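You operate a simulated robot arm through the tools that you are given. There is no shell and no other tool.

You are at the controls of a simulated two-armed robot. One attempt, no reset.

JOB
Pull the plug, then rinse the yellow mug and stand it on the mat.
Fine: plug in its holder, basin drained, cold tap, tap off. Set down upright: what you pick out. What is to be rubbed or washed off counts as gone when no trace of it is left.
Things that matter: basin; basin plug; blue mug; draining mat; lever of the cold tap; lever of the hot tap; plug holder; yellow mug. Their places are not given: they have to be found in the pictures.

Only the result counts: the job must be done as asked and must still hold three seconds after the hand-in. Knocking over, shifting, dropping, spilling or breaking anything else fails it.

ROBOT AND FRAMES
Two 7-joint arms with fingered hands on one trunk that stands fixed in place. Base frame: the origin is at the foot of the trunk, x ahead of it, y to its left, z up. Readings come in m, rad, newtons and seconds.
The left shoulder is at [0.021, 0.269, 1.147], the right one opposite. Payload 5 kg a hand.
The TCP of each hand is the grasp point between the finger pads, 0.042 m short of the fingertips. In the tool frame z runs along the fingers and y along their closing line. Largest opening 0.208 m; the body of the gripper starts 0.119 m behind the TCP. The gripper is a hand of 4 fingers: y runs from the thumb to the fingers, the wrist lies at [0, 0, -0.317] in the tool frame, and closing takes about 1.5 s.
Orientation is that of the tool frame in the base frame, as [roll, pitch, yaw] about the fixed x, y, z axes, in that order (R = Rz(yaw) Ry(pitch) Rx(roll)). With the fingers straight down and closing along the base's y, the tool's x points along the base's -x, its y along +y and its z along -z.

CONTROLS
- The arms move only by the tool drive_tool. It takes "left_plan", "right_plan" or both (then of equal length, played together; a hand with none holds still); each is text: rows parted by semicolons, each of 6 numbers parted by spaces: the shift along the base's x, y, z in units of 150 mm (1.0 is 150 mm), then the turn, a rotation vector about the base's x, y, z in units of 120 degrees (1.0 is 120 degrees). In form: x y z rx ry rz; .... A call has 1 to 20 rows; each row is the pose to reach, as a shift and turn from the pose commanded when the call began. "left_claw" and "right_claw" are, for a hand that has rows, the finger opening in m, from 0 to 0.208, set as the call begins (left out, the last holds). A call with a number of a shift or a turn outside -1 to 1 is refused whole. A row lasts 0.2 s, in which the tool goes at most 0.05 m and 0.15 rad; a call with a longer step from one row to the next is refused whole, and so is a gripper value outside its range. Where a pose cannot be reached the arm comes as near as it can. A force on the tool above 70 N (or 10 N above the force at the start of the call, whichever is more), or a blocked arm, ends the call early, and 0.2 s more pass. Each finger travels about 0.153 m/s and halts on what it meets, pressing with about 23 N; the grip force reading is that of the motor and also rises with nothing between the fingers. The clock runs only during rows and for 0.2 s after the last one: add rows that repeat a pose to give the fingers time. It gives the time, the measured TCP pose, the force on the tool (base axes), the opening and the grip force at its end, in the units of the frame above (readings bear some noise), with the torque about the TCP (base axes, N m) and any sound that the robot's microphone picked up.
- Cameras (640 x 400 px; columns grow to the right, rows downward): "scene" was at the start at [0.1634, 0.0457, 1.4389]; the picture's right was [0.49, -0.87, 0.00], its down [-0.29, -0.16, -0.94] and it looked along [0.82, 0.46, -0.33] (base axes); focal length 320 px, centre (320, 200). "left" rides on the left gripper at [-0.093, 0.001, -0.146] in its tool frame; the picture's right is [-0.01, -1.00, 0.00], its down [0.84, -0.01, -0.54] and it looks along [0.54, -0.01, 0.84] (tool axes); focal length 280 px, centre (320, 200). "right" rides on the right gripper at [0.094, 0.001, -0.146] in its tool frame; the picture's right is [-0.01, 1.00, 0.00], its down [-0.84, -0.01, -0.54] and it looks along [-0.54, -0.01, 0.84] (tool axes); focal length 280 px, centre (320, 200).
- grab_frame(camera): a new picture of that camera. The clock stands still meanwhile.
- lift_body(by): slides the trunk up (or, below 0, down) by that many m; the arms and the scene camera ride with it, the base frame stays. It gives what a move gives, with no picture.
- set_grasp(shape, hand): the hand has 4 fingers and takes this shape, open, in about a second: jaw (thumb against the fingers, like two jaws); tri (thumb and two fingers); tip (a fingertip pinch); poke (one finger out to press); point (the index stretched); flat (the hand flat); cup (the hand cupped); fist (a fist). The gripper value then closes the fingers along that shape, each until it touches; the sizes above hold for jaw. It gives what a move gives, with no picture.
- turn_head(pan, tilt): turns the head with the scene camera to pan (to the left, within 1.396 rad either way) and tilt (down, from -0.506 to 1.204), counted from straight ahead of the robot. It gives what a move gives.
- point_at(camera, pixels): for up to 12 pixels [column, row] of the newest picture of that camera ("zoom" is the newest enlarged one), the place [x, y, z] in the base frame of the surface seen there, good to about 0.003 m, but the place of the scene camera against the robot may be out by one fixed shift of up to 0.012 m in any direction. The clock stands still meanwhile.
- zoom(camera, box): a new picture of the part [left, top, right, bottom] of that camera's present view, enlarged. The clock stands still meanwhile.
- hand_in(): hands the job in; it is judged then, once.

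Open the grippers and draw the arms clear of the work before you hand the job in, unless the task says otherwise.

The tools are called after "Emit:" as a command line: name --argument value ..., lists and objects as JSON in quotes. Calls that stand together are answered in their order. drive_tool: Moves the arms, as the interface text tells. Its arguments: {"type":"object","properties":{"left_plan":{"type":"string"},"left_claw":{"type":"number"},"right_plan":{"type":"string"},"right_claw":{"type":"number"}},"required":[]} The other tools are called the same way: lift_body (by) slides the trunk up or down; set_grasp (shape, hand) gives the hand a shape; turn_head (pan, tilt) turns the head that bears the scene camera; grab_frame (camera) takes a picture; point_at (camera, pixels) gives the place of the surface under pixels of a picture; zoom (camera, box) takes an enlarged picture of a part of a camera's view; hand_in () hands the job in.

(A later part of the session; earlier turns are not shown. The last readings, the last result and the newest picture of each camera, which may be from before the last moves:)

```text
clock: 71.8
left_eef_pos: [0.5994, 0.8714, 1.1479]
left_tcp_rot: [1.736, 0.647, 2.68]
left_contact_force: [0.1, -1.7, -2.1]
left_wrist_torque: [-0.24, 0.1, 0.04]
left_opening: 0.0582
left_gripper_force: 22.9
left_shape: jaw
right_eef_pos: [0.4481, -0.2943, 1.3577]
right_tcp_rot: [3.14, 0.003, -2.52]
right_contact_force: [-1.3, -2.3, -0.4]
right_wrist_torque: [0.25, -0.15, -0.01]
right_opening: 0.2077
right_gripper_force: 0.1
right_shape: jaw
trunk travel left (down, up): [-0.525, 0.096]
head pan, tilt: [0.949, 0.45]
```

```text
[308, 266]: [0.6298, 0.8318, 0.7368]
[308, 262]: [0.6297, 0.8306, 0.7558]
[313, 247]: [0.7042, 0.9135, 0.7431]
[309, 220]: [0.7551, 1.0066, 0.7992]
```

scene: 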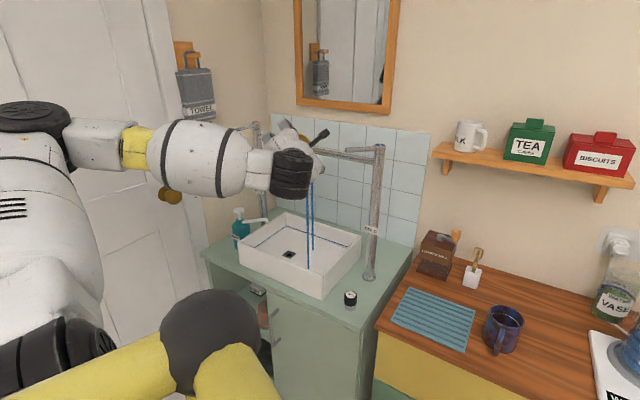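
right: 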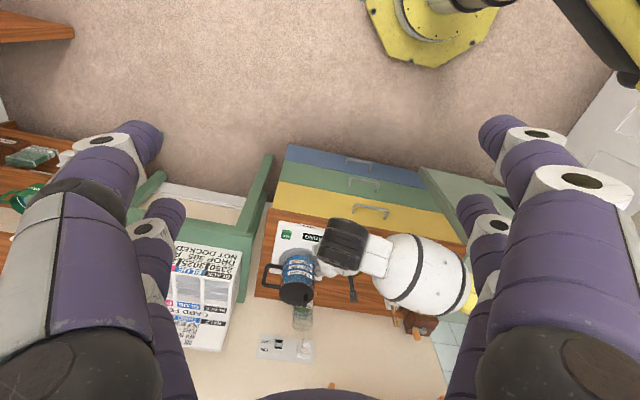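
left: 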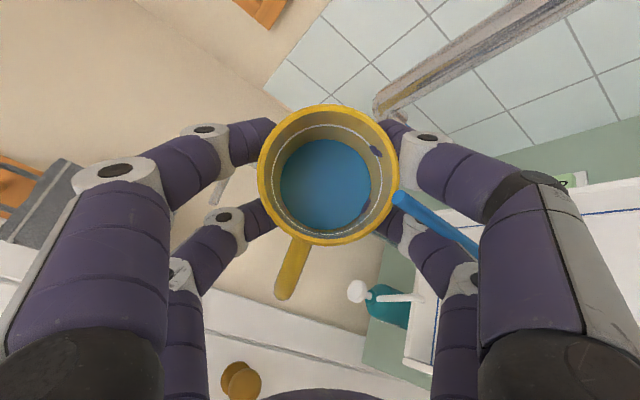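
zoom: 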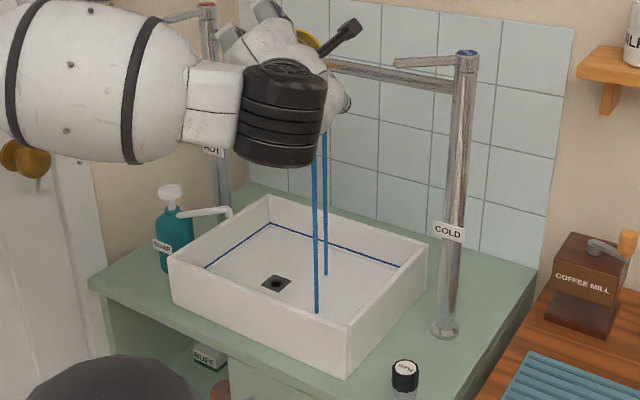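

The pour lands inside the basin at about (0.62,0.83). This wrist direction runs into a joint limit, so I return the mug to upright with a 45° heading, over the basin, and will pour forward instead.

Emit:
drive_tool --left_plan "0 0 -0.05 -0.056 -0.0198 0.01025;0 0 -0.1 -0.112 -0.0396 0.0205;0 0 -0.15 -0.168 -0.0594 0.0308;0 0 -0.2 -0.224 -0.0792 0.041;0 0 -0.25 -0.28 -0.099 0.0513;0 0 -0.3 -0.336 -0.1187 0.0615;0 0 -0.35 -0.392 -0.1385 0.0718;0 0 -0.4 -0.4485 -0.1583 0.082"

Emit:
grab_frame --camera "left"

Emit:
zoom --camera "scene" --box '[200, 100, 400, 310]'

```text
clock: 73.5
left_eef_pos: [0.599, 0.8729, 1.0831]
left_tcp_rot: [-3.136, 0.864, -2.355]
left_contact_force: [0.2, 0.8, -4.3]
left_wrist_torque: [-0.03, 0.04, -0.02]
left_opening: 0.0582
left_gripper_force: 23.0
left_shape: jaw
right_eef_pos: [0.4481, -0.2914, 1.3575]
right_tcp_rot: [3.141, 0.0, -2.518]
right_contact_force: [-0.2, 0.5, 0.3]
right_wrist_torque: [-0.01, -0.02, 0.0]
right_opening: 0.2077
right_gripper_force: 0.1
right_shape: jaw
trunk travel left (down, up): [-0.525, 0.096]
head pan, tilt: [0.949, 0.45]
```

```text
taken
```

left: 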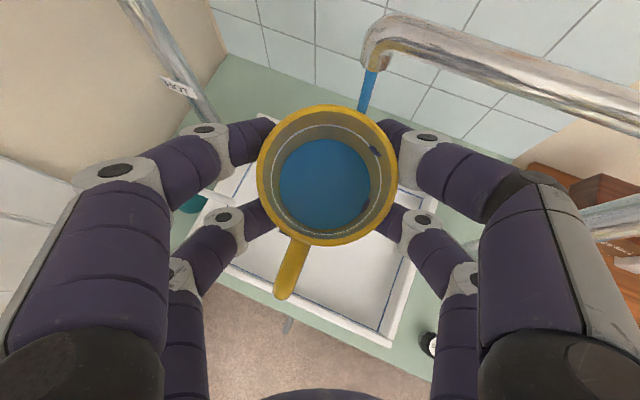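

```text
1.90 times, centred on (300, 205) of scene
```

zoom: 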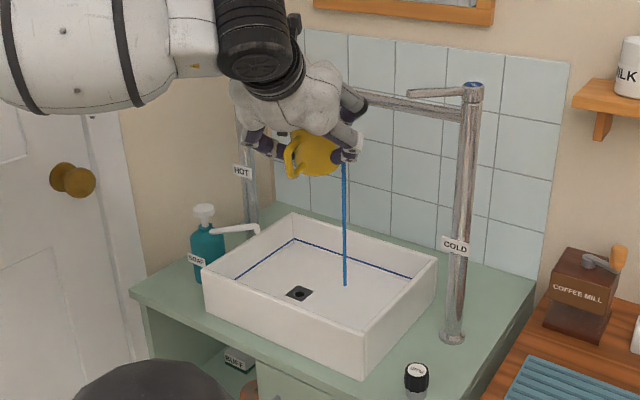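

The hand is upright again, mug still holds some water (4.3 N), but it seems to have rotated a little in the grip. I measure the rim to find its tilt.

Emit:
point_at --camera "left" --pixels '[[260, 175], [395, 175], [328, 108], [328, 243], [285, 125], [370, 225], [292, 290], [325, 180], [325, 210]]'

Emit:
zoom --camera "scene" --box '[270, 150, 350, 210]'

```text
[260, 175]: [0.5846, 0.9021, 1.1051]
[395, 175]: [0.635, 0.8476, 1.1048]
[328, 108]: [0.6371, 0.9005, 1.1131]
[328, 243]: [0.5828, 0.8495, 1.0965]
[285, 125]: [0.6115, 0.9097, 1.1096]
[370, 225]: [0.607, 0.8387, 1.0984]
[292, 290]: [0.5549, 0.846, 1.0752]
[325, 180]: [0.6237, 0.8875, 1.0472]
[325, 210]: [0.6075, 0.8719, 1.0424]
```

```text
6.67 times, centred on (310, 180) of scene
```

zoom: 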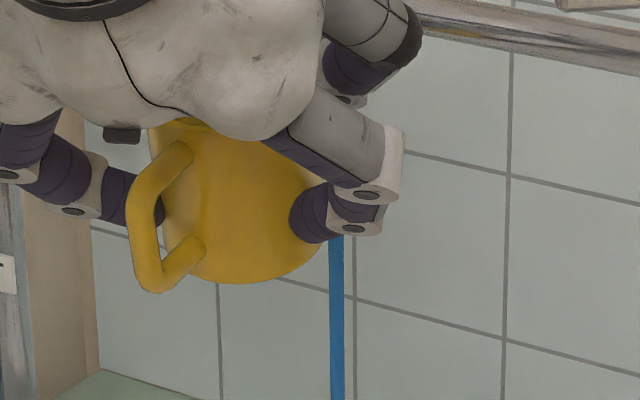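

The mug leans 12.6° back in the grip, which is fine. The forearm comes in from the left, so rolling left should be easier on the wrist; first I go back to the 22.5° heading, lower (z≈0.965) and under the spout level.

Emit:
drive_tool --left_plan "0.04 0.01 -0.2 0 0 -0.047;0.08 0.02 -0.4 0 0 -0.094;0.13 0.03 -0.6 0 0 -0.14;0.175 0.047 -0.787 0 0 -0.1875;0.175 0.047 -0.787 0 0 -0.1875"

Emit:
zoom --camera "scene" --box '[160, 100, 400, 310]'

```text
clock: 74.8
left_eef_pos: [0.6257, 0.8794, 0.9664]
left_tcp_rot: [-3.139, 0.864, -2.751]
left_contact_force: [0.0, -1.3, -4.4]
left_wrist_torque: [0.01, 0.06, 0.01]
left_opening: 0.0582
left_gripper_force: 23.5
left_shape: jaw
right_eef_pos: [0.4481, -0.2928, 1.3573]
right_tcp_rot: [3.14, 0.001, -2.517]
right_contact_force: [-0.1, 0.9, -0.4]
right_wrist_torque: [0.06, -0.01, -0.03]
right_opening: 0.2079
right_gripper_force: 0.0
right_shape: jaw
trunk travel left (down, up): [-0.525, 0.096]
head pan, tilt: [0.949, 0.45]
```

```text
1.90 times, centred on (280, 205) of scene
```

zoom: 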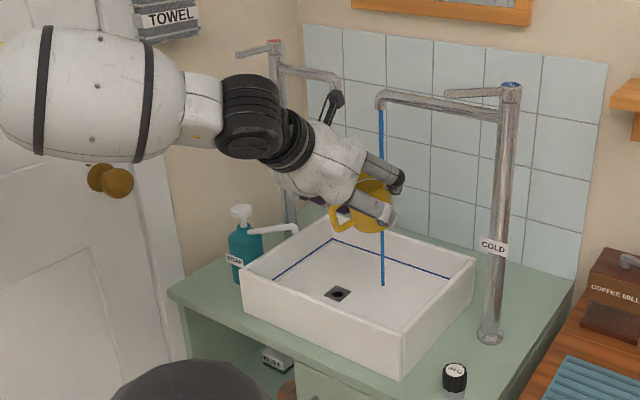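

Position is accurate again. I roll left 30° in small steps and check for position error.

Emit:
drive_tool --left_plan "0 0 0 -0.058 -0.024 0;0 0 0 -0.1155 -0.048 0;0 0 0 -0.173 -0.072 0;0 0 0 -0.231 -0.0957 0"

Emit:
zoom --camera "scene" --box '[160, 100, 400, 310]'

```text
clock: 75.8
left_eef_pos: [0.6254, 0.8806, 0.9646]
left_tcp_rot: [-2.41, 0.719, -2.219]
left_contact_force: [-1.1, 0.4, -4.7]
left_wrist_torque: [0.0, -0.05, -0.09]
left_opening: 0.0576
left_gripper_force: 23.1
left_shape: jaw
right_eef_pos: [0.4485, -0.2902, 1.3565]
right_tcp_rot: [-3.14, 0.0, -2.518]
right_contact_force: [0.3, 0.9, 0.3]
right_wrist_torque: [-0.15, -0.02, 0.02]
right_opening: 0.2079
right_gripper_force: 0.1
right_shape: jaw
trunk travel left (down, up): [-0.525, 0.096]
head pan, tilt: [0.949, 0.45]
```

```text
1.90 times, centred on (280, 205) of scene
```

zoom: 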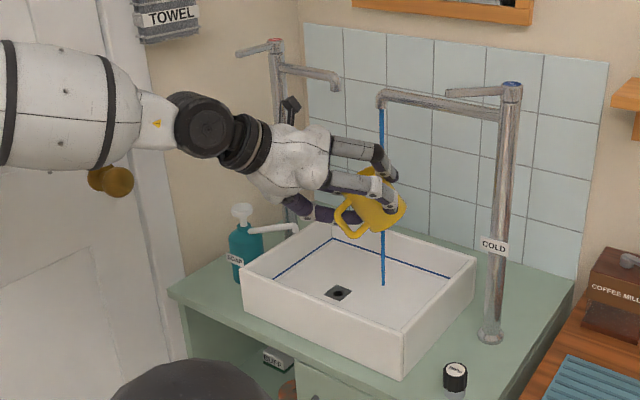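

Tracking is accurate with no contact. I roll another 30°.

Emit:
drive_tool --left_plan "0 0 0 -0.058 -0.024 0;0 0 0 -0.1155 -0.048 0;0 0 0 -0.173 -0.072 0;0 0 0 -0.231 -0.0957 0"

Emit:
zoom --camera "scene" --box '[160, 100, 400, 310]'

```text
clock: 76.8
left_eef_pos: [0.6266, 0.8797, 0.9674]
left_tcp_rot: [-1.925, 0.391, -1.957]
left_contact_force: [0.1, -0.4, -2.9]
left_wrist_torque: [0.11, 0.13, 0.01]
left_opening: 0.0575
left_gripper_force: 22.9
left_shape: jaw
right_eef_pos: [0.4492, -0.2923, 1.3569]
right_tcp_rot: [3.141, 0.0, -2.52]
right_contact_force: [0.0, 1.2, 0.4]
right_wrist_torque: [0.03, 0.0, -0.01]
right_opening: 0.208
right_gripper_force: 0.0
right_shape: jaw
trunk travel left (down, up): [-0.525, 0.096]
head pan, tilt: [0.949, 0.45]
```

```text
1.90 times, centred on (280, 205) of scene
```

zoom: 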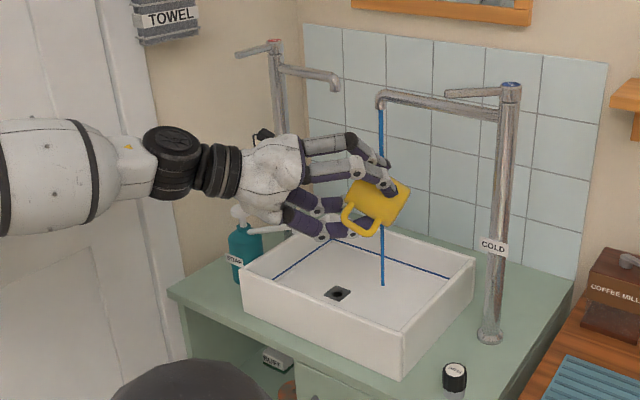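

Water is pouring out (2.9 N now) and tracking is accurate. I roll another 30° to about 90°.

Emit:
drive_tool --left_plan "0 0 0 -0.058 -0.024 0;0 0 0 -0.1155 -0.048 0;0 0 0 -0.173 -0.072 0;0 0 0 -0.231 -0.0957 0"

Emit:
zoom --camera "scene" --box '[160, 100, 400, 310]'

Emit:
grab_frame --camera "left"

```text
clock: 77.8
left_eef_pos: [0.6259, 0.88, 0.9653]
left_tcp_rot: [-1.566, -0.002, -1.886]
left_contact_force: [-0.2, -0.3, -2.5]
left_wrist_torque: [0.09, 0.11, -0.04]
left_opening: 0.0574
left_gripper_force: 22.9
left_shape: jaw
right_eef_pos: [0.45, -0.2925, 1.358]
right_tcp_rot: [3.141, 0.001, -2.519]
right_contact_force: [-1.0, 1.2, -0.5]
right_wrist_torque: [-0.06, 0.04, 0.03]
right_opening: 0.2079
right_gripper_force: 0.1
right_shape: jaw
trunk travel left (down, up): [-0.525, 0.096]
head pan, tilt: [0.949, 0.45]
```

```text
1.90 times, centred on (280, 205) of scene
```

zoom: 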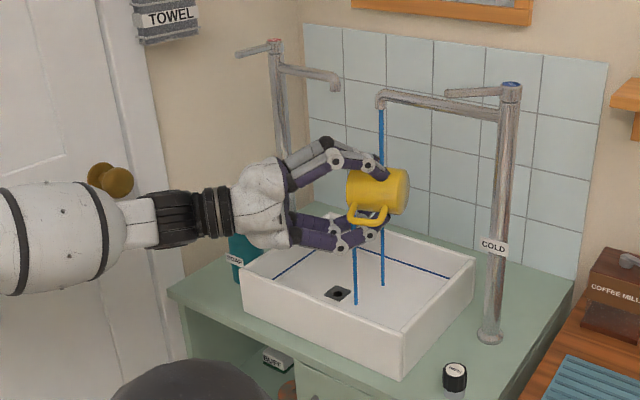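

```text
taken
```

left: 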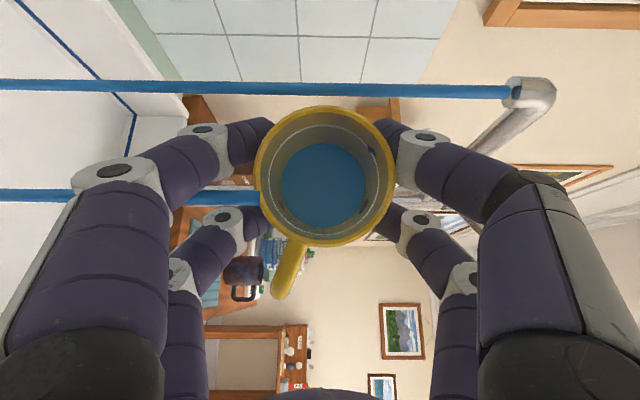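

At 90° the mug pours a stream into the basin. I roll 20° more and hold to drain it fully.

Emit:
drive_tool --left_plan "0 0 0 -0.0385 -0.016 0;0 0 0 -0.077 -0.0319 0;0 0 0 -0.1155 -0.048 0;0 0 0 -0.154 -0.0638 0;0 0 0 -0.154 -0.0638 0;0 0 0 -0.154 -0.0638 0;0 0 0 -0.154 -0.0638 0;0 0 0 -0.154 -0.0638 0;0 0 0 -0.154 -0.0638 0;0 0 0 -0.154 -0.0638 0;0 0 0 -0.154 -0.0638 0;0 0 0 -0.154 -0.0638 0"

Emit:
grab_frame --camera "left"

Emit:
zoom --camera "scene" --box '[160, 100, 400, 310]'

```text
clock: 80.3
left_eef_pos: [0.6272, 0.8795, 0.9662]
left_tcp_rot: [-1.335, -0.265, -1.916]
left_contact_force: [0.3, -0.4, -2.2]
left_wrist_torque: [0.1, 0.07, 0.03]
left_opening: 0.0571
left_gripper_force: 23.2
left_shape: jaw
right_eef_pos: [0.4493, -0.2915, 1.357]
right_tcp_rot: [3.14, 0.0, -2.519]
right_contact_force: [-0.4, -0.7, 0.0]
right_wrist_torque: [0.0, -0.01, 0.0]
right_opening: 0.2078
right_gripper_force: 0.0
right_shape: jaw
trunk travel left (down, up): [-0.525, 0.096]
head pan, tilt: [0.949, 0.45]
```

```text
taken
```

left: 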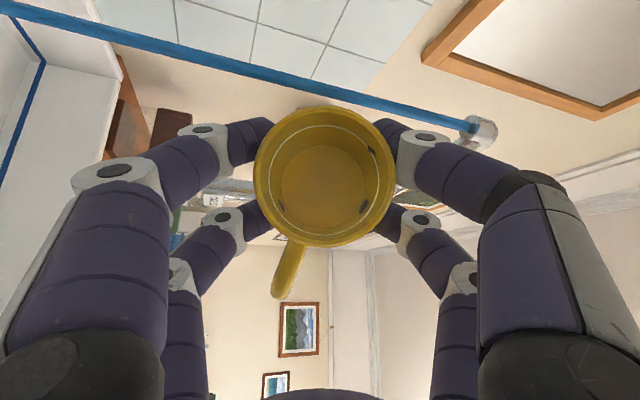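

```text
1.90 times, centred on (280, 205) of scene
```

zoom: 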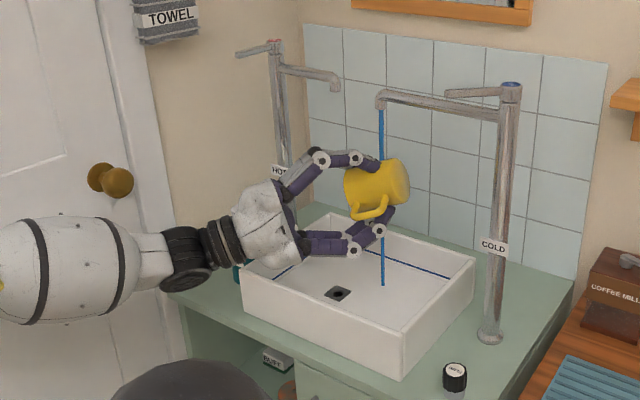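

The mug is empty and clean inside (weight 2.2 N). I roll back upright the same way, shifting slightly back from the stream.

Emit:
drive_tool --left_plan "-0.012 -0.005 0 0.0565 0.0234 0;-0.025 -0.01 0 0.113 0.0468 0;-0.037 -0.015 0 0.1695 0.0702 0;-0.05 -0.02 0 0.226 0.0936 0;-0.062 -0.026 0 0.2825 0.117 0;-0.075 -0.031 0 0.339 0.1404 0;-0.087 -0.036 0 0.3955 0.1638 0;-0.1 -0.041 0 0.452 0.1872 0;-0.112 -0.046 0 0.5085 0.2106 0;-0.125 -0.051 0 0.565 0.234 0;-0.137 -0.057 0 0.6215 0.2574 0;-0.15 -0.062 0 0.678 0.2808 0;-0.162 -0.067 0 0.7345 0.3042 0;-0.175 -0.072 0 0.791 0.3276 0;-0.187 -0.077 0 0.847 0.351 0;-0.187 -0.077 0 0.847 0.351 0"

Emit:
grab_frame --camera "left"

Emit:
zoom --camera "scene" --box '[160, 100, 400, 310]'

```text
clock: 83.8
left_eef_pos: [0.5961, 0.8668, 0.9664]
left_tcp_rot: [-3.14, 0.865, -2.749]
left_contact_force: [-0.9, 0.2, -1.5]
left_wrist_torque: [-0.05, 0.03, -0.01]
left_opening: 0.0573
left_gripper_force: 23.6
left_shape: jaw
right_eef_pos: [0.4467, -0.2924, 1.3569]
right_tcp_rot: [-3.141, 0.004, -2.517]
right_contact_force: [-1.6, -0.5, 0.0]
right_wrist_torque: [0.09, -0.22, 0.01]
right_opening: 0.208
right_gripper_force: 0.1
right_shape: jaw
trunk travel left (down, up): [-0.525, 0.096]
head pan, tilt: [0.949, 0.45]
```

```text
taken
```

left: 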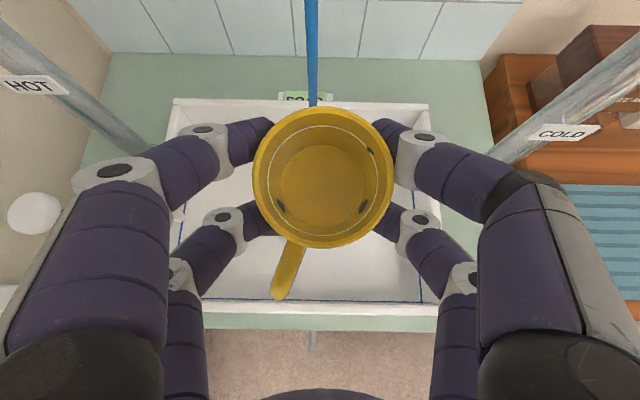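

```text
1.90 times, centred on (280, 205) of scene
```

zoom: 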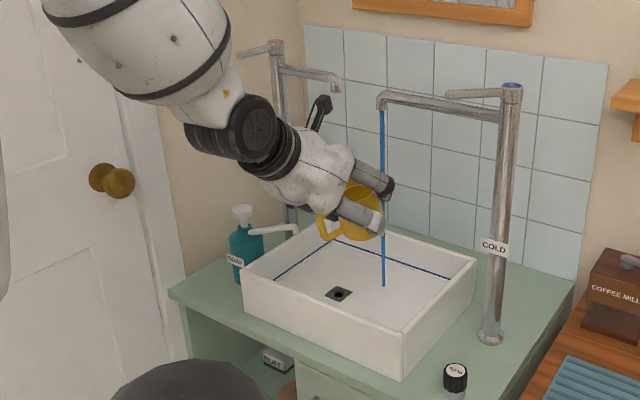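

The mug is empty, clean, and back up. I measure its lean in the grip for setting it down upright.

Emit:
point_at --camera "left" --pixels '[[322, 111], [322, 244], [257, 178], [389, 178], [300, 114], [345, 114], [300, 241], [345, 241], [282, 290], [322, 178], [300, 190], [345, 190]]'

```text
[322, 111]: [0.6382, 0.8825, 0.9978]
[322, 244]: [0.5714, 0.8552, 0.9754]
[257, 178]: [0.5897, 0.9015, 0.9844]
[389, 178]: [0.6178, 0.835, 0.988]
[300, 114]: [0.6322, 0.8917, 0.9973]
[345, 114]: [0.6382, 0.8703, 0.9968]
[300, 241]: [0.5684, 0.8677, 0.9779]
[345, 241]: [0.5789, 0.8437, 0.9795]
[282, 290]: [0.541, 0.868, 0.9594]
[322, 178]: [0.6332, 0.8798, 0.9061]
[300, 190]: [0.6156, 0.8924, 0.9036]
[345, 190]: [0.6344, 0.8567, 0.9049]
```

The mug leans 16° back and ~3° left in the grip. I carry it toward the mat and apply the opposite rotation on the way so it hangs upright.

Emit:
drive_tool --left_plan "0.005 -0.2 -0.05 -0.006 0.0266 0;0.01 -0.4 -0.1 -0.012 0.0532 0;0.015 -0.6 -0.15 -0.018 0.0797 0;0.02 -0.8 -0.2 -0.0238 0.1063 0;0.027 -0.98 -0.21 -0.0297 0.1329 0"

Emit:
drive_tool --left_plan "0.04 -0.2 0 0 0 0;0.08 -0.4 0 0 0 0;0.13 -0.6 0 0 0 0;0.18 -0.8 0 0 0 0;0.23 -0.97 0 0 0 0"

Emit:
drive_tool --left_plan "0.12 -0.2 0 0 0 0;0.25 -0.37 0 0 0 0;0.4 -0.5 0 0 0 0;0.55 -0.62 0 0 0 0;0.7 -0.72 0 0 0 0;0.7 -0.72 0 0 0 0"

Emit:
turn_head --pan 0.6 --tilt 0.5

Emit:
grab_frame --camera "scene"

Emit:
grab_frame --camera "left"

```text
clock: 85.0
left_eef_pos: [0.5973, 0.716, 0.9156]
left_tcp_rot: [3.088, 0.599, -2.785]
left_contact_force: [0.0, 0.2, -2.0]
left_wrist_torque: [-0.04, 0.02, 0.0]
left_opening: 0.0572
left_gripper_force: 23.5
left_shape: jaw
left hand out of reach, approached as far as the arm can: row 5
right_eef_pos: [0.4502, -0.2922, 1.3555]
right_tcp_rot: [3.14, -0.001, -2.52]
right_contact_force: [0.7, 0.2, -0.4]
right_wrist_torque: [-0.03, 0.08, -0.01]
right_opening: 0.208
right_gripper_force: 0.0
right_shape: jaw
trunk travel left (down, up): [-0.525, 0.096]
head pan, tilt: [0.949, 0.45]
```

```text
clock: 86.2
left_eef_pos: [0.631, 0.5716, 0.9167]
left_tcp_rot: [3.086, 0.58, -2.789]
left_contact_force: [-0.3, -0.3, -2.4]
left_wrist_torque: [0.02, 0.01, 0.03]
left_opening: 0.0571
left_gripper_force: 23.1
left_shape: jaw
right_eef_pos: [0.45, -0.2915, 1.3567]
right_tcp_rot: [3.139, 0.001, -2.517]
right_contact_force: [0.4, -0.7, -1.1]
right_wrist_torque: [0.01, 0.04, 0.0]
right_opening: 0.208
right_gripper_force: 0.0
right_shape: jaw
trunk travel left (down, up): [-0.525, 0.096]
head pan, tilt: [0.949, 0.45]
```

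```text
clock: 87.5
left_eef_pos: [0.7362, 0.4643, 0.9172]
left_tcp_rot: [3.089, 0.584, -2.787]
left_contact_force: [0.2, -0.4, -2.6]
left_wrist_torque: [-0.02, -0.03, -0.06]
left_opening: 0.0571
left_gripper_force: 22.9
left_shape: jaw
right_eef_pos: [0.449, -0.2916, 1.3574]
right_tcp_rot: [3.141, 0.003, -2.519]
right_contact_force: [-0.5, 0.1, -0.1]
right_wrist_torque: [-0.04, -0.05, -0.03]
right_opening: 0.2079
right_gripper_force: 0.0
right_shape: jaw
trunk travel left (down, up): [-0.525, 0.096]
head pan, tilt: [0.949, 0.45]
```

```text
clock: 88.4
left_eef_pos: [0.7371, 0.4633, 0.9164]
left_tcp_rot: [3.085, 0.58, -2.787]
left_contact_force: [0.1, -0.2, -2.3]
left_wrist_torque: [-0.03, 0.02, 0.05]
left_opening: 0.0569
left_gripper_force: 23.0
left_shape: jaw
right_eef_pos: [0.4485, -0.2923, 1.3564]
right_tcp_rot: [3.14, 0.001, -2.518]
right_contact_force: [0.7, 0.1, 0.3]
right_wrist_torque: [-0.03, 0.03, -0.01]
right_opening: 0.2078
right_gripper_force: 0.1
right_shape: jaw
trunk travel left (down, up): [-0.525, 0.096]
head pan, tilt: [0.6, 0.499]
```

```text
taken
```

scene: 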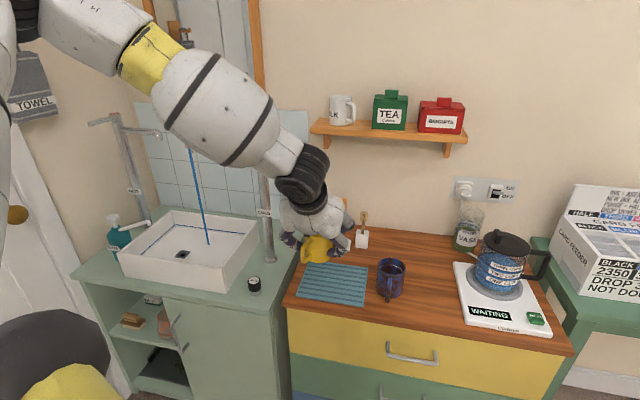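

```text
taken
```

left: 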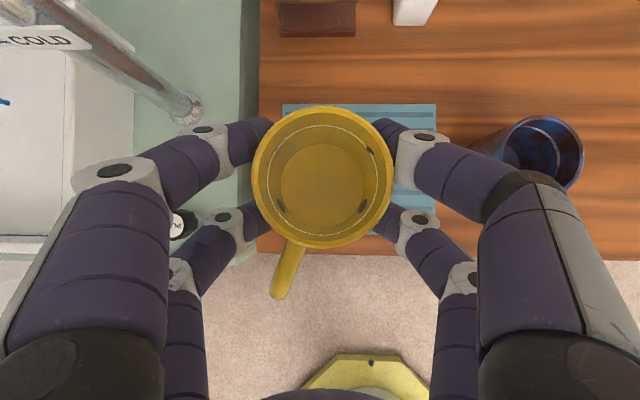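

The mug is in front of the mat. I measure whether its rim is level now, and the mat's corners.

Emit:
point_at --camera "left" --pixels '[[322, 111], [322, 244], [257, 178], [389, 178], [300, 114], [345, 114], [300, 241], [345, 241], [278, 130], [368, 130], [275, 225], [370, 225]]'

Emit:
point_at --camera "left" --pixels '[[290, 106], [434, 106], [434, 205], [420, 120], [425, 180], [520, 230], [430, 230], [500, 60]]'

```text
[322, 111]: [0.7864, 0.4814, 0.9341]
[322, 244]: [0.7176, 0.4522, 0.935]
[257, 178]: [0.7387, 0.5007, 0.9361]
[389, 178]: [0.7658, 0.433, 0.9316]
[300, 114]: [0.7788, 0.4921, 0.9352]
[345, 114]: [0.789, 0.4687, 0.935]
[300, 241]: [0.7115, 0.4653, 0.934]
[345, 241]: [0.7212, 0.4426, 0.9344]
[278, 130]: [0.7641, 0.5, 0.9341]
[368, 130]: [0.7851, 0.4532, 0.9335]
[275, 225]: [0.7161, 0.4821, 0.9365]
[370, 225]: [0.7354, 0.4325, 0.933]
```

```text
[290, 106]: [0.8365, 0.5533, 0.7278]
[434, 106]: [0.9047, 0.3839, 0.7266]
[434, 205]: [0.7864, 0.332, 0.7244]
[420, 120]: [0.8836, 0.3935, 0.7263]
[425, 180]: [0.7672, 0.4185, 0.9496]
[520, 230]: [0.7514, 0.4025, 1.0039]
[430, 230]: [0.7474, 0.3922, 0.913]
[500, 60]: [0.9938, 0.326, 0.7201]
```

The mat spans about (0.837,0.553)–(0.786,0.332), z 0.727, centre (0.811,0.443); the mug centre is (0.752,0.467), level within ~2°. I move over the mat and descend to just above it.

Emit:
drive_tool --left_plan "0.17 -0.02 0 -0.0066 -0.0028 0;0.345 -0.039 0 -0.0132 -0.0055 0;0.345 -0.039 -0.2 -0.0132 -0.0055 0;0.345 -0.039 -0.4 -0.0132 -0.0055 0;0.345 -0.039 -0.57 -0.0132 -0.0055 0;0.345 -0.039 -0.68 -0.0132 -0.0055 0;0.345 -0.039 -0.68 -0.0132 -0.0055 0"

Emit:
grab_frame --camera "left"

Emit:
zoom --camera "scene" --box '[270, 200, 430, 320]'

```text
clock: 90.0
left_eef_pos: [0.7897, 0.4579, 0.8141]
left_tcp_rot: [3.122, 0.582, -2.769]
left_contact_force: [0.0, -0.8, -2.8]
left_wrist_torque: [0.01, 0.02, 0.05]
left_opening: 0.0572
left_gripper_force: 23.4
left_shape: jaw
left hand out of reach, approached as far as the arm can: row 2
right_eef_pos: [0.4492, -0.292, 1.3569]
right_tcp_rot: [3.139, 0.001, -2.519]
right_contact_force: [0.4, -0.1, -0.1]
right_wrist_torque: [0.01, 0.06, 0.02]
right_opening: 0.2078
right_gripper_force: 0.0
right_shape: jaw
trunk travel left (down, up): [-0.525, 0.096]
head pan, tilt: [0.6, 0.499]
```

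```text
taken
```

left: 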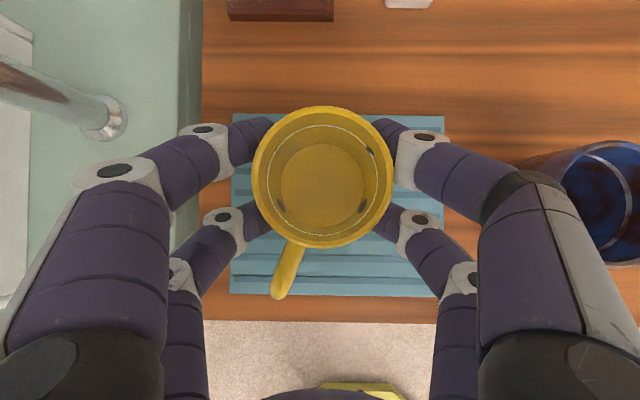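

```text
3.33 times, centred on (350, 260) of scene
```

zoom: 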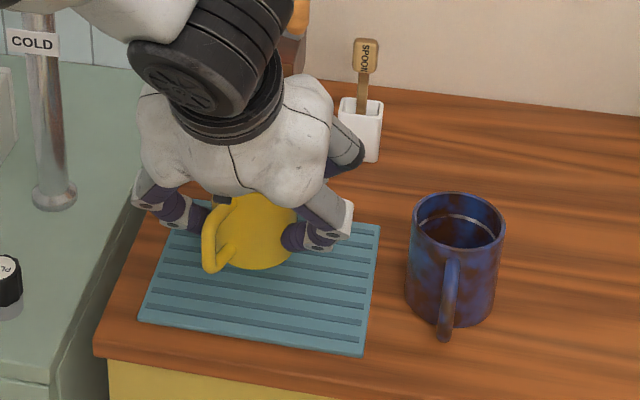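

The mug hovers ~1 cm over the middle of the mat. I check the rim level once more before setting down.

Emit:
point_at --camera "left" --pixels '[[322, 111], [322, 244], [257, 178], [389, 178], [278, 130], [368, 130], [275, 225], [370, 225], [240, 250], [400, 270]]'

```text
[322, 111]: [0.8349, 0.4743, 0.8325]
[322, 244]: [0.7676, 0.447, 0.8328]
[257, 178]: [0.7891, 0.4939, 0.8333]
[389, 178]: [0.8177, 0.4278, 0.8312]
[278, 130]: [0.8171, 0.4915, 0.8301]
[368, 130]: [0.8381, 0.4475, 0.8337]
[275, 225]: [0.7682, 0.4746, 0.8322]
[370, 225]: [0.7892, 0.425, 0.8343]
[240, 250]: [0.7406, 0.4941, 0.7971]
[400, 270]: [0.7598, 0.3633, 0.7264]
```

Rim is level at z≈0.8325, so the base is ~11 mm above the mat. I descend 11 mm slowly and watch the force.

Emit:
drive_tool --left_plan "0 0 -0.02 0 0 0;0 0 -0.04 0 0 0;0 0 -0.06 0 0 0;0 0 -0.075 0 0 0;0 0 -0.075 0 0 0"

```text
clock: 91.2
left_eef_pos: [0.7886, 0.4582, 0.8016]
left_tcp_rot: [3.123, 0.583, -2.769]
left_contact_force: [-0.6, -0.1, -2.7]
left_wrist_torque: [0.01, -0.01, 0.02]
left_opening: 0.0568
left_gripper_force: 23.3
left_shape: jaw
right_eef_pos: [0.4496, -0.2918, 1.3576]
right_tcp_rot: [-3.141, -0.001, -2.518]
right_contact_force: [-0.3, 0.5, 0.0]
right_wrist_torque: [-0.02, 0.02, -0.03]
right_opening: 0.2079
right_gripper_force: 0.0
right_shape: jaw
trunk travel left (down, up): [-0.525, 0.096]
head pan, tilt: [0.6, 0.499]
```

No contact yet at TCP z 0.8016. I continue down in 1.5 mm steps.

Emit:
drive_tool --left_plan "0 0 -0.01 0 0 0;0 0 -0.02 0 0 0;0 0 -0.02 0 0 0"

```text
clock: 92.0
left_eef_pos: [0.7883, 0.4568, 0.8007]
left_tcp_rot: [3.122, 0.585, -2.769]
left_contact_force: [0.3, 1.4, 4.2]
left_wrist_torque: [-0.04, 0.11, 0.01]
left_opening: 0.057
left_gripper_force: 22.9
left_shape: jaw
right_eef_pos: [0.4499, -0.292, 1.3574]
right_tcp_rot: [3.141, 0.0, -2.517]
right_contact_force: [-0.2, -0.5, 0.5]
right_wrist_torque: [-0.02, 0.02, -0.02]
right_opening: 0.2077
right_gripper_force: 0.1
right_shape: jaw
trunk travel left (down, up): [-0.525, 0.096]
head pan, tilt: [0.6, 0.499]
```

The mug's base has touched the mat (force +4 N). I open the fingers in two steps to release it.

Emit:
drive_tool --left_plan "0 0 0 0 0 0;0 0 0 0 0 0;0 0 0 0 0 0" --left_claw 0.068

Emit:
drive_tool --left_plan "0 0 0 0 0 0;0 0 0 0 0 0;0 0 0 0 0 0" --left_claw 0.095

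Emit:
grab_frame --camera "left"

Emit:
zoom --camera "scene" --box '[270, 200, 430, 320]'

```text
clock: 92.8
left_eef_pos: [0.7879, 0.4578, 0.7992]
left_tcp_rot: [3.122, 0.583, -2.769]
left_contact_force: [-0.5, 0.2, -0.4]
left_wrist_torque: [0.0, 0.0, 0.03]
left_opening: 0.0676
left_gripper_force: 0.0
left_shape: jaw
right_eef_pos: [0.4495, -0.2915, 1.3582]
right_tcp_rot: [-3.141, -0.001, -2.518]
right_contact_force: [0.2, -0.3, 0.0]
right_wrist_torque: [0.02, 0.0, 0.03]
right_opening: 0.208
right_gripper_force: 0.0
right_shape: jaw
trunk travel left (down, up): [-0.525, 0.096]
head pan, tilt: [0.6, 0.499]
```

```text
clock: 93.6
left_eef_pos: [0.7882, 0.4576, 0.7994]
left_tcp_rot: [3.123, 0.583, -2.768]
left_contact_force: [1.1, -0.5, 0.4]
left_wrist_torque: [0.01, 0.02, -0.02]
left_opening: 0.0942
left_gripper_force: 0.1
left_shape: jaw
right_eef_pos: [0.4482, -0.2917, 1.3568]
right_tcp_rot: [3.141, 0.0, -2.518]
right_contact_force: [0.0, 0.4, 0.0]
right_wrist_torque: [0.0, 0.0, -0.01]
right_opening: 0.2078
right_gripper_force: 0.1
right_shape: jaw
trunk travel left (down, up): [-0.525, 0.096]
head pan, tilt: [0.6, 0.499]
```

```text
taken
```

left: 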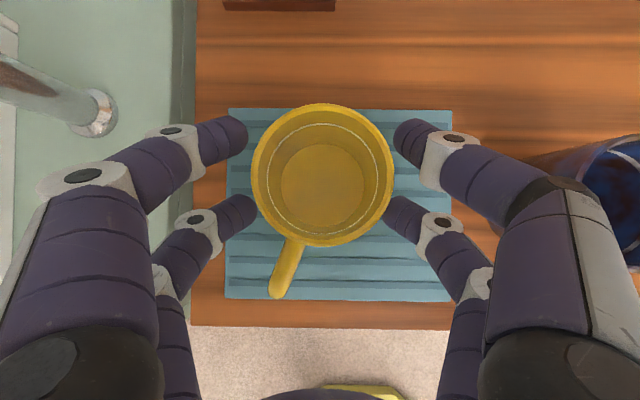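

```text
3.33 times, centred on (350, 260) of scene
```

zoom: 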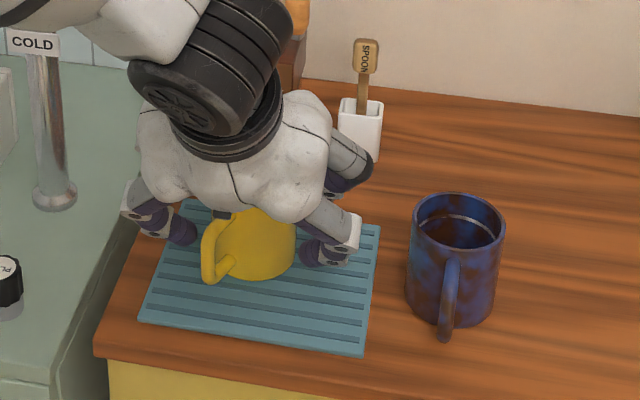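

The mug stands upright on the mat, released, and nothing is touching it. I withdraw the hand up and slightly back.

Emit:
drive_tool --left_plan "-0.04 -0.017 0.1 0 0 0;-0.08 -0.034 0.22 0 0 0;-0.14 -0.06 0.38 0 0 0;-0.2 -0.08 0.55 0 0 0;-0.26 -0.1 0.73 0 0 0;-0.26 -0.1 0.73 0 0 0"

Emit:
grab_frame --camera "left"

Emit:
grab_frame --camera "scene"

```text
clock: 95.0
left_eef_pos: [0.7494, 0.4435, 0.9084]
left_tcp_rot: [3.121, 0.581, -2.767]
left_contact_force: [-0.3, 0.8, 0.7]
left_wrist_torque: [-0.01, 0.05, -0.02]
left_opening: 0.0943
left_gripper_force: 0.1
left_shape: jaw
right_eef_pos: [0.4504, -0.2917, 1.3565]
right_tcp_rot: [-3.142, 0.0, -2.518]
right_contact_force: [0.7, 0.7, -0.9]
right_wrist_torque: [-0.02, 0.09, -0.01]
right_opening: 0.2082
right_gripper_force: 0.1
right_shape: jaw
trunk travel left (down, up): [-0.525, 0.096]
head pan, tilt: [0.6, 0.499]
```

```text
taken
```

left: 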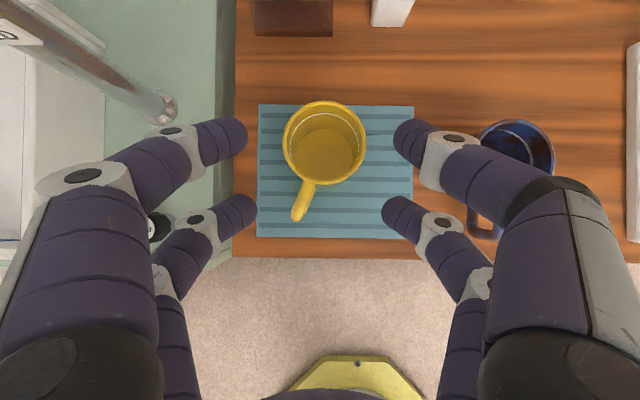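

```text
taken
```

scene: 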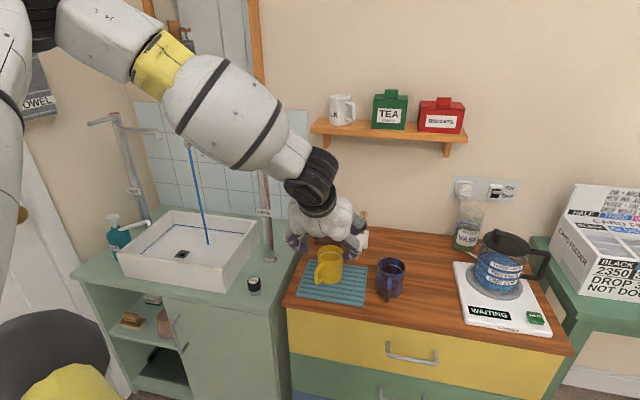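

The mug stands clean on the mat. Now I go back up to the cold lever to close the tap, restoring the 50° tilt on the way.

Emit:
drive_tool --left_plan "-0.06 0.03 0.16 0.0105 -0.0253 0;-0.12 0.06 0.32 0.021 -0.0506 0;-0.18 0.09 0.48 0.0315 -0.076 0;-0.24 0.12 0.64 0.042 -0.1013 0;-0.3 0.16 0.8 0.0525 -0.1266 0"

Emit:
drive_tool --left_plan "-0.07 0.15 0.15 0 0 0;-0.14 0.3 0.3 0 0 0;-0.21 0.45 0.45 0 0 0;-0.28 0.6 0.6 0 0 0;-0.35 0.75 0.75 0 0 0;-0.35 0.75 0.83 0 0 0"

Emit:
turn_head --pan 0.95 --tilt 0.45

Emit:
grab_frame --camera "scene"

Emit:
grab_frame --camera "left"

```text
clock: 96.2
left_eef_pos: [0.7026, 0.4669, 1.0301]
left_tcp_rot: [3.115, 0.871, -2.775]
left_contact_force: [0.0, -0.4, 0.8]
left_wrist_torque: [0.01, -0.02, -0.02]
left_opening: 0.0947
left_gripper_force: 0.0
left_shape: jaw
right_eef_pos: [0.4488, -0.2925, 1.3577]
right_tcp_rot: [-3.141, 0.002, -2.518]
right_contact_force: [-1.2, 0.6, 0.5]
right_wrist_torque: [0.04, -0.13, -0.01]
right_opening: 0.2081
right_gripper_force: 0.1
right_shape: jaw
trunk travel left (down, up): [-0.525, 0.096]
head pan, tilt: [0.6, 0.499]
```

```text
clock: 97.6
left_eef_pos: [0.6506, 0.5713, 1.1336]
left_tcp_rot: [3.119, 0.887, -2.763]
left_contact_force: [0.4, -0.9, 0.3]
left_wrist_torque: [0.05, 0.0, 0.04]
left_opening: 0.0946
left_gripper_force: 0.1
left_shape: jaw
left hand out of reach, approached as far as the arm can: row 5, 6
right_eef_pos: [0.4497, -0.291, 1.3564]
right_tcp_rot: [3.139, 0.0, -2.517]
right_contact_force: [-0.2, -0.2, 0.0]
right_wrist_torque: [0.09, 0.02, -0.03]
right_opening: 0.2079
right_gripper_force: 0.0
right_shape: jaw
trunk travel left (down, up): [-0.525, 0.096]
head pan, tilt: [0.6, 0.499]
```

```text
clock: 98.4
left_eef_pos: [0.6501, 0.5723, 1.1343]
left_tcp_rot: [3.12, 0.886, -2.763]
left_contact_force: [0.0, 0.1, -0.2]
left_wrist_torque: [0.0, 0.0, 0.02]
left_opening: 0.0945
left_gripper_force: 0.0
left_shape: jaw
right_eef_pos: [0.4485, -0.293, 1.3576]
right_tcp_rot: [3.141, 0.0, -2.516]
right_contact_force: [-0.7, -0.4, -0.3]
right_wrist_torque: [0.04, 0.01, 0.03]
right_opening: 0.2079
right_gripper_force: 0.0
right_shape: jaw
trunk travel left (down, up): [-0.525, 0.096]
head pan, tilt: [0.949, 0.45]
```

```text
taken
```

scene: 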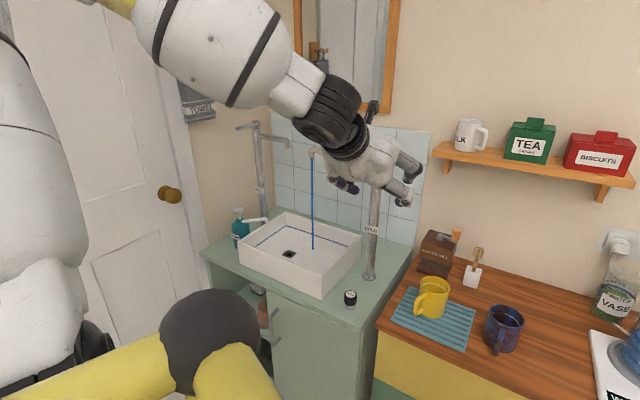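

```text
taken
```

left: 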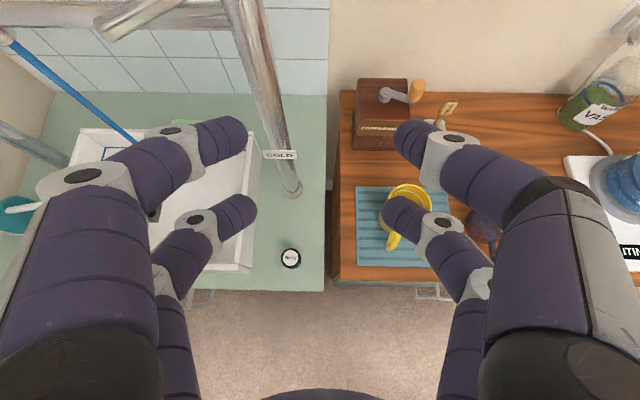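

Stream still runs and the lever tip is visible at top left (105,30). I move left, staying behind the lever, to stage with the lever tip between my front fingers.

Emit:
drive_tool --left_plan "-0.06 0.15 0 0 0 0;-0.13 0.3 0 0 0 0;-0.2 0.45 0 0 0 0;-0.2 0.6 0 0 0 0;-0.15 0.68 0 0 0 0;-0.15 0.68 0 0 0 0"

Emit:
grab_frame --camera "left"

Emit:
zoom --camera "scene" --box '[260, 80, 420, 240]'

```text
clock: 99.8
left_eef_pos: [0.6292, 0.6677, 1.1078]
left_tcp_rot: [3.12, 0.892, -2.764]
left_contact_force: [0.4, -0.8, -1.1]
left_wrist_torque: [0.01, 0.0, 0.04]
left_opening: 0.0948
left_gripper_force: 0.0
left_shape: jaw
left hand out of reach, approached as far as the arm can: row 1, 2, 3, 4, 5, 6
right_eef_pos: [0.4489, -0.2923, 1.3573]
right_tcp_rot: [3.141, 0.001, -2.519]
right_contact_force: [0.5, 1.2, -0.2]
right_wrist_torque: [-0.01, 0.03, 0.05]
right_opening: 0.2079
right_gripper_force: 0.1
right_shape: jaw
trunk travel left (down, up): [-0.525, 0.096]
head pan, tilt: [0.949, 0.45]
```

```text
taken
```

left: 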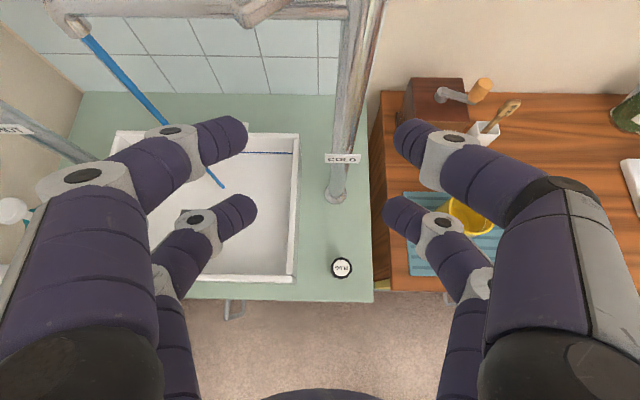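

```text
2.50 times, centred on (340, 160) of scene
```

zoom: 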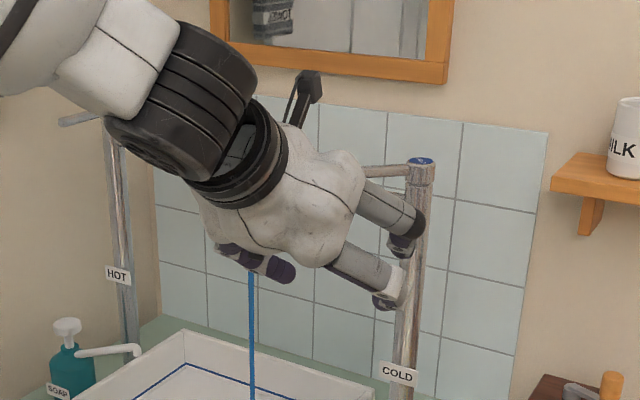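

In this elbow posture the hand can't get quite as high (z 1.108 vs 1.154 wanted). I raise the trunk by 0.05 m, which carries the hand straight up to lever height while it's still clear of the lever.

Emit:
lift_body --by 0.05

Emit:
grab_frame --camera "left"

Emit:
zoom --camera "scene" --box '[260, 80, 420, 240]'

```text
clock: 100.7
left_eef_pos: [0.6292, 0.6679, 1.1588]
left_tcp_rot: [3.122, 0.894, -2.762]
left_contact_force: [0.1, -0.5, -0.1]
left_wrist_torque: [-0.01, 0.01, -0.03]
left_opening: 0.0946
left_gripper_force: 0.1
left_shape: jaw
right_eef_pos: [0.4506, -0.2918, 1.4072]
right_tcp_rot: [3.141, 0.0, -2.517]
right_contact_force: [0.3, 0.6, -0.1]
right_wrist_torque: [0.0, 0.05, 0.02]
right_opening: 0.2077
right_gripper_force: 0.1
right_shape: jaw
trunk travel left (down, up): [-0.575, 0.046]
head pan, tilt: [0.949, 0.45]
```

```text
taken
```

left: 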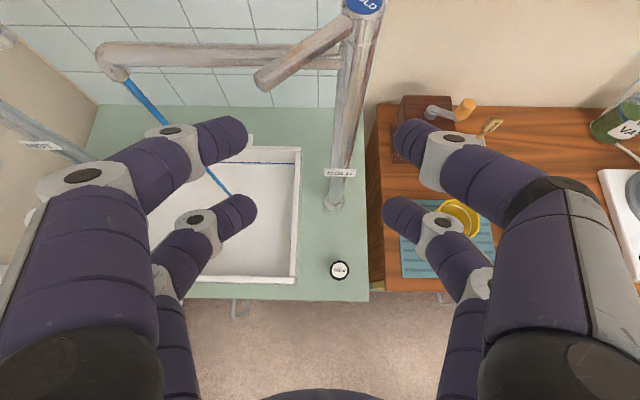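

```text
2.50 times, centred on (340, 160) of scene
```

zoom: 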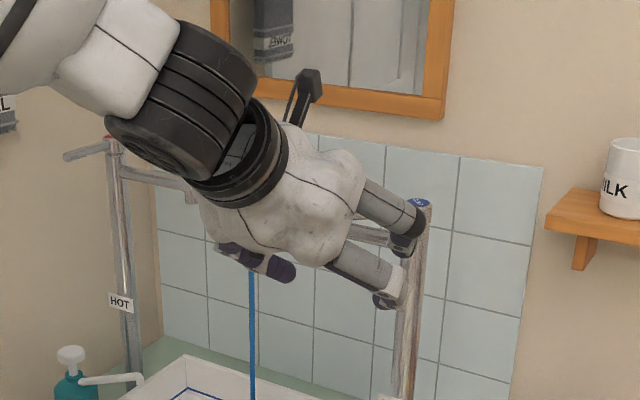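

The hand is at z 1.159, and the lever is well seen from hub (362,8) to tip (262,80). I measure it.

Emit:
point_at --camera "left" --pixels '[[266, 76], [280, 65], [300, 52], [325, 35], [345, 22], [258, 82], [240, 135], [398, 135]]'

```text
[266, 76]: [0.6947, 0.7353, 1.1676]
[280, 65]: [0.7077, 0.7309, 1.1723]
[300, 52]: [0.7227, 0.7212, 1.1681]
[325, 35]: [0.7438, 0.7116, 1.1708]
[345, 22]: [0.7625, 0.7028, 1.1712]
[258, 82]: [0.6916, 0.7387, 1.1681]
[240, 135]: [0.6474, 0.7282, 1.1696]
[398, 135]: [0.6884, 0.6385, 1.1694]
```

Lever tip is at (0.690,0.7385). I first make a small move left to see how the commanded height behaves after the lift.

Emit:
drive_tool --left_plan "0 0.07 0 0 0 0;0 0.14 0 0 0 0;0 0.14 0 0 0 0"

```text
clock: 101.5
left_eef_pos: [0.6298, 0.6881, 1.1577]
left_tcp_rot: [3.122, 0.9, -2.759]
left_contact_force: [-0.7, -0.6, -0.7]
left_wrist_torque: [0.04, -0.02, 0.01]
left_opening: 0.0948
left_gripper_force: 0.2
left_shape: jaw
right_eef_pos: [0.4505, -0.2913, 1.4075]
right_tcp_rot: [-3.14, 0.001, -2.518]
right_contact_force: [1.0, 0.8, 0.4]
right_wrist_torque: [0.0, 0.03, 0.03]
right_opening: 0.2078
right_gripper_force: 0.1
right_shape: jaw
trunk travel left (down, up): [-0.575, 0.046]
head pan, tilt: [0.949, 0.45]
```

That tracks well. I insert the hand forward so the lever tip comes between the front fingers, with the left finger on its left side.

Emit:
drive_tool --left_plan "0.085 0.033 0 0 0 0;0.17 0.067 0 0 0 0;0.255 0.1 0 0 0 0;0.34 0.133 0 0 0 0;0.34 0.133 0 0 0 0"

Emit:
grab_frame --camera "left"

```text
clock: 102.7
left_eef_pos: [0.6806, 0.7083, 1.1568]
left_tcp_rot: [3.124, 0.904, -2.758]
left_contact_force: [0.2, -0.6, 0.5]
left_wrist_torque: [0.02, -0.02, -0.03]
left_opening: 0.0948
left_gripper_force: 0.0
left_shape: jaw
right_eef_pos: [0.4482, -0.2906, 1.4063]
right_tcp_rot: [-3.141, -0.001, -2.519]
right_contact_force: [0.1, 0.2, -0.8]
right_wrist_torque: [0.0, -0.03, 0.0]
right_opening: 0.2079
right_gripper_force: 0.1
right_shape: jaw
trunk travel left (down, up): [-0.575, 0.046]
head pan, tilt: [0.949, 0.45]
```

```text
taken
```

left: 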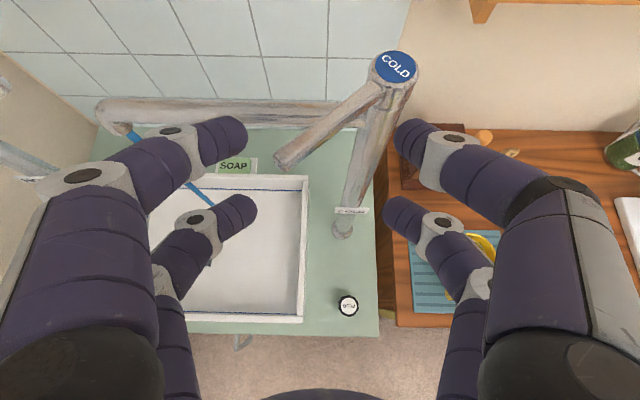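

The lever tip (283,160) is now just right of my left front finger. I push right (and slightly back along the arc).

Emit:
drive_tool --left_plan "0.014 -0.067 0 0 0 0;0.027 -0.133 0 0 0 0;0.028 -0.205 0 0 0 0;0.028 -0.277 0 0 0 0;0.029 -0.35 0 0 0 0;0.03 -0.42 0 0 0 0"

Emit:
grab_frame --camera "left"

```text
clock: 104.1
left_eef_pos: [0.6848, 0.6458, 1.159]
left_tcp_rot: [3.121, 0.893, -2.763]
left_contact_force: [-0.3, -0.2, 1.5]
left_wrist_torque: [0.0, 0.03, 0.05]
left_opening: 0.0951
left_gripper_force: 0.1
left_shape: jaw
right_eef_pos: [0.4486, -0.2912, 1.4069]
right_tcp_rot: [-3.141, 0.001, -2.518]
right_contact_force: [0.9, -0.7, -0.1]
right_wrist_torque: [-0.02, 0.02, 0.0]
right_opening: 0.2079
right_gripper_force: 0.0
right_shape: jaw
trunk travel left (down, up): [-0.575, 0.046]
head pan, tilt: [0.949, 0.45]
```

```text
taken
```

left: 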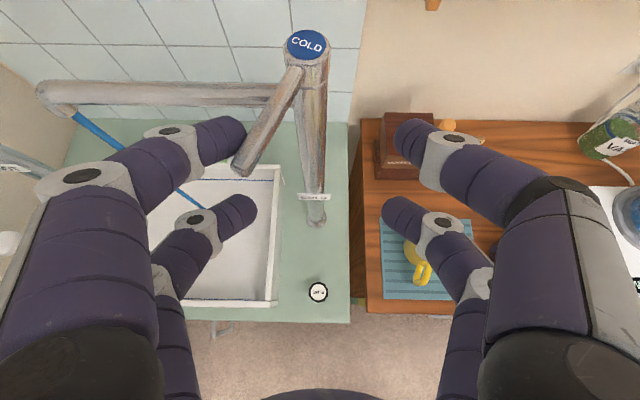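

The lever is turning back (tip now (243,170)). I continue pushing right.

Emit:
drive_tool --left_plan "0.008 -0.055 0 0 0 0;0.016 -0.11 0 0 0 0;0.025 -0.165 0 0 0 0;0.033 -0.22 0 0 0 0;0.041 -0.272 0 0 0 0"

Emit:
grab_frame --camera "left"

```text
clock: 105.3
left_eef_pos: [0.6914, 0.6056, 1.1586]
left_tcp_rot: [3.12, 0.895, -2.761]
left_contact_force: [0.8, 5.6, 1.6]
left_wrist_torque: [0.02, -0.04, 0.02]
left_opening: 0.097
left_gripper_force: 0.2
left_shape: jaw
right_eef_pos: [0.4493, -0.2908, 1.4066]
right_tcp_rot: [3.141, 0.0, -2.516]
right_contact_force: [-0.6, 0.0, 0.2]
right_wrist_torque: [0.01, 0.0, 0.0]
right_opening: 0.2078
right_gripper_force: 0.2
right_shape: jaw
trunk travel left (down, up): [-0.575, 0.046]
head pan, tilt: [0.949, 0.45]
```

```text
taken
```

left: 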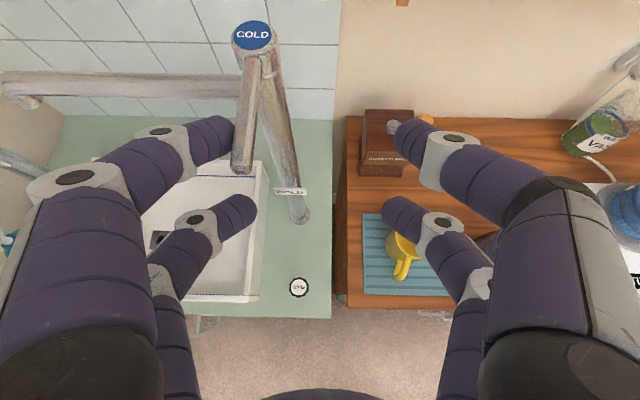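

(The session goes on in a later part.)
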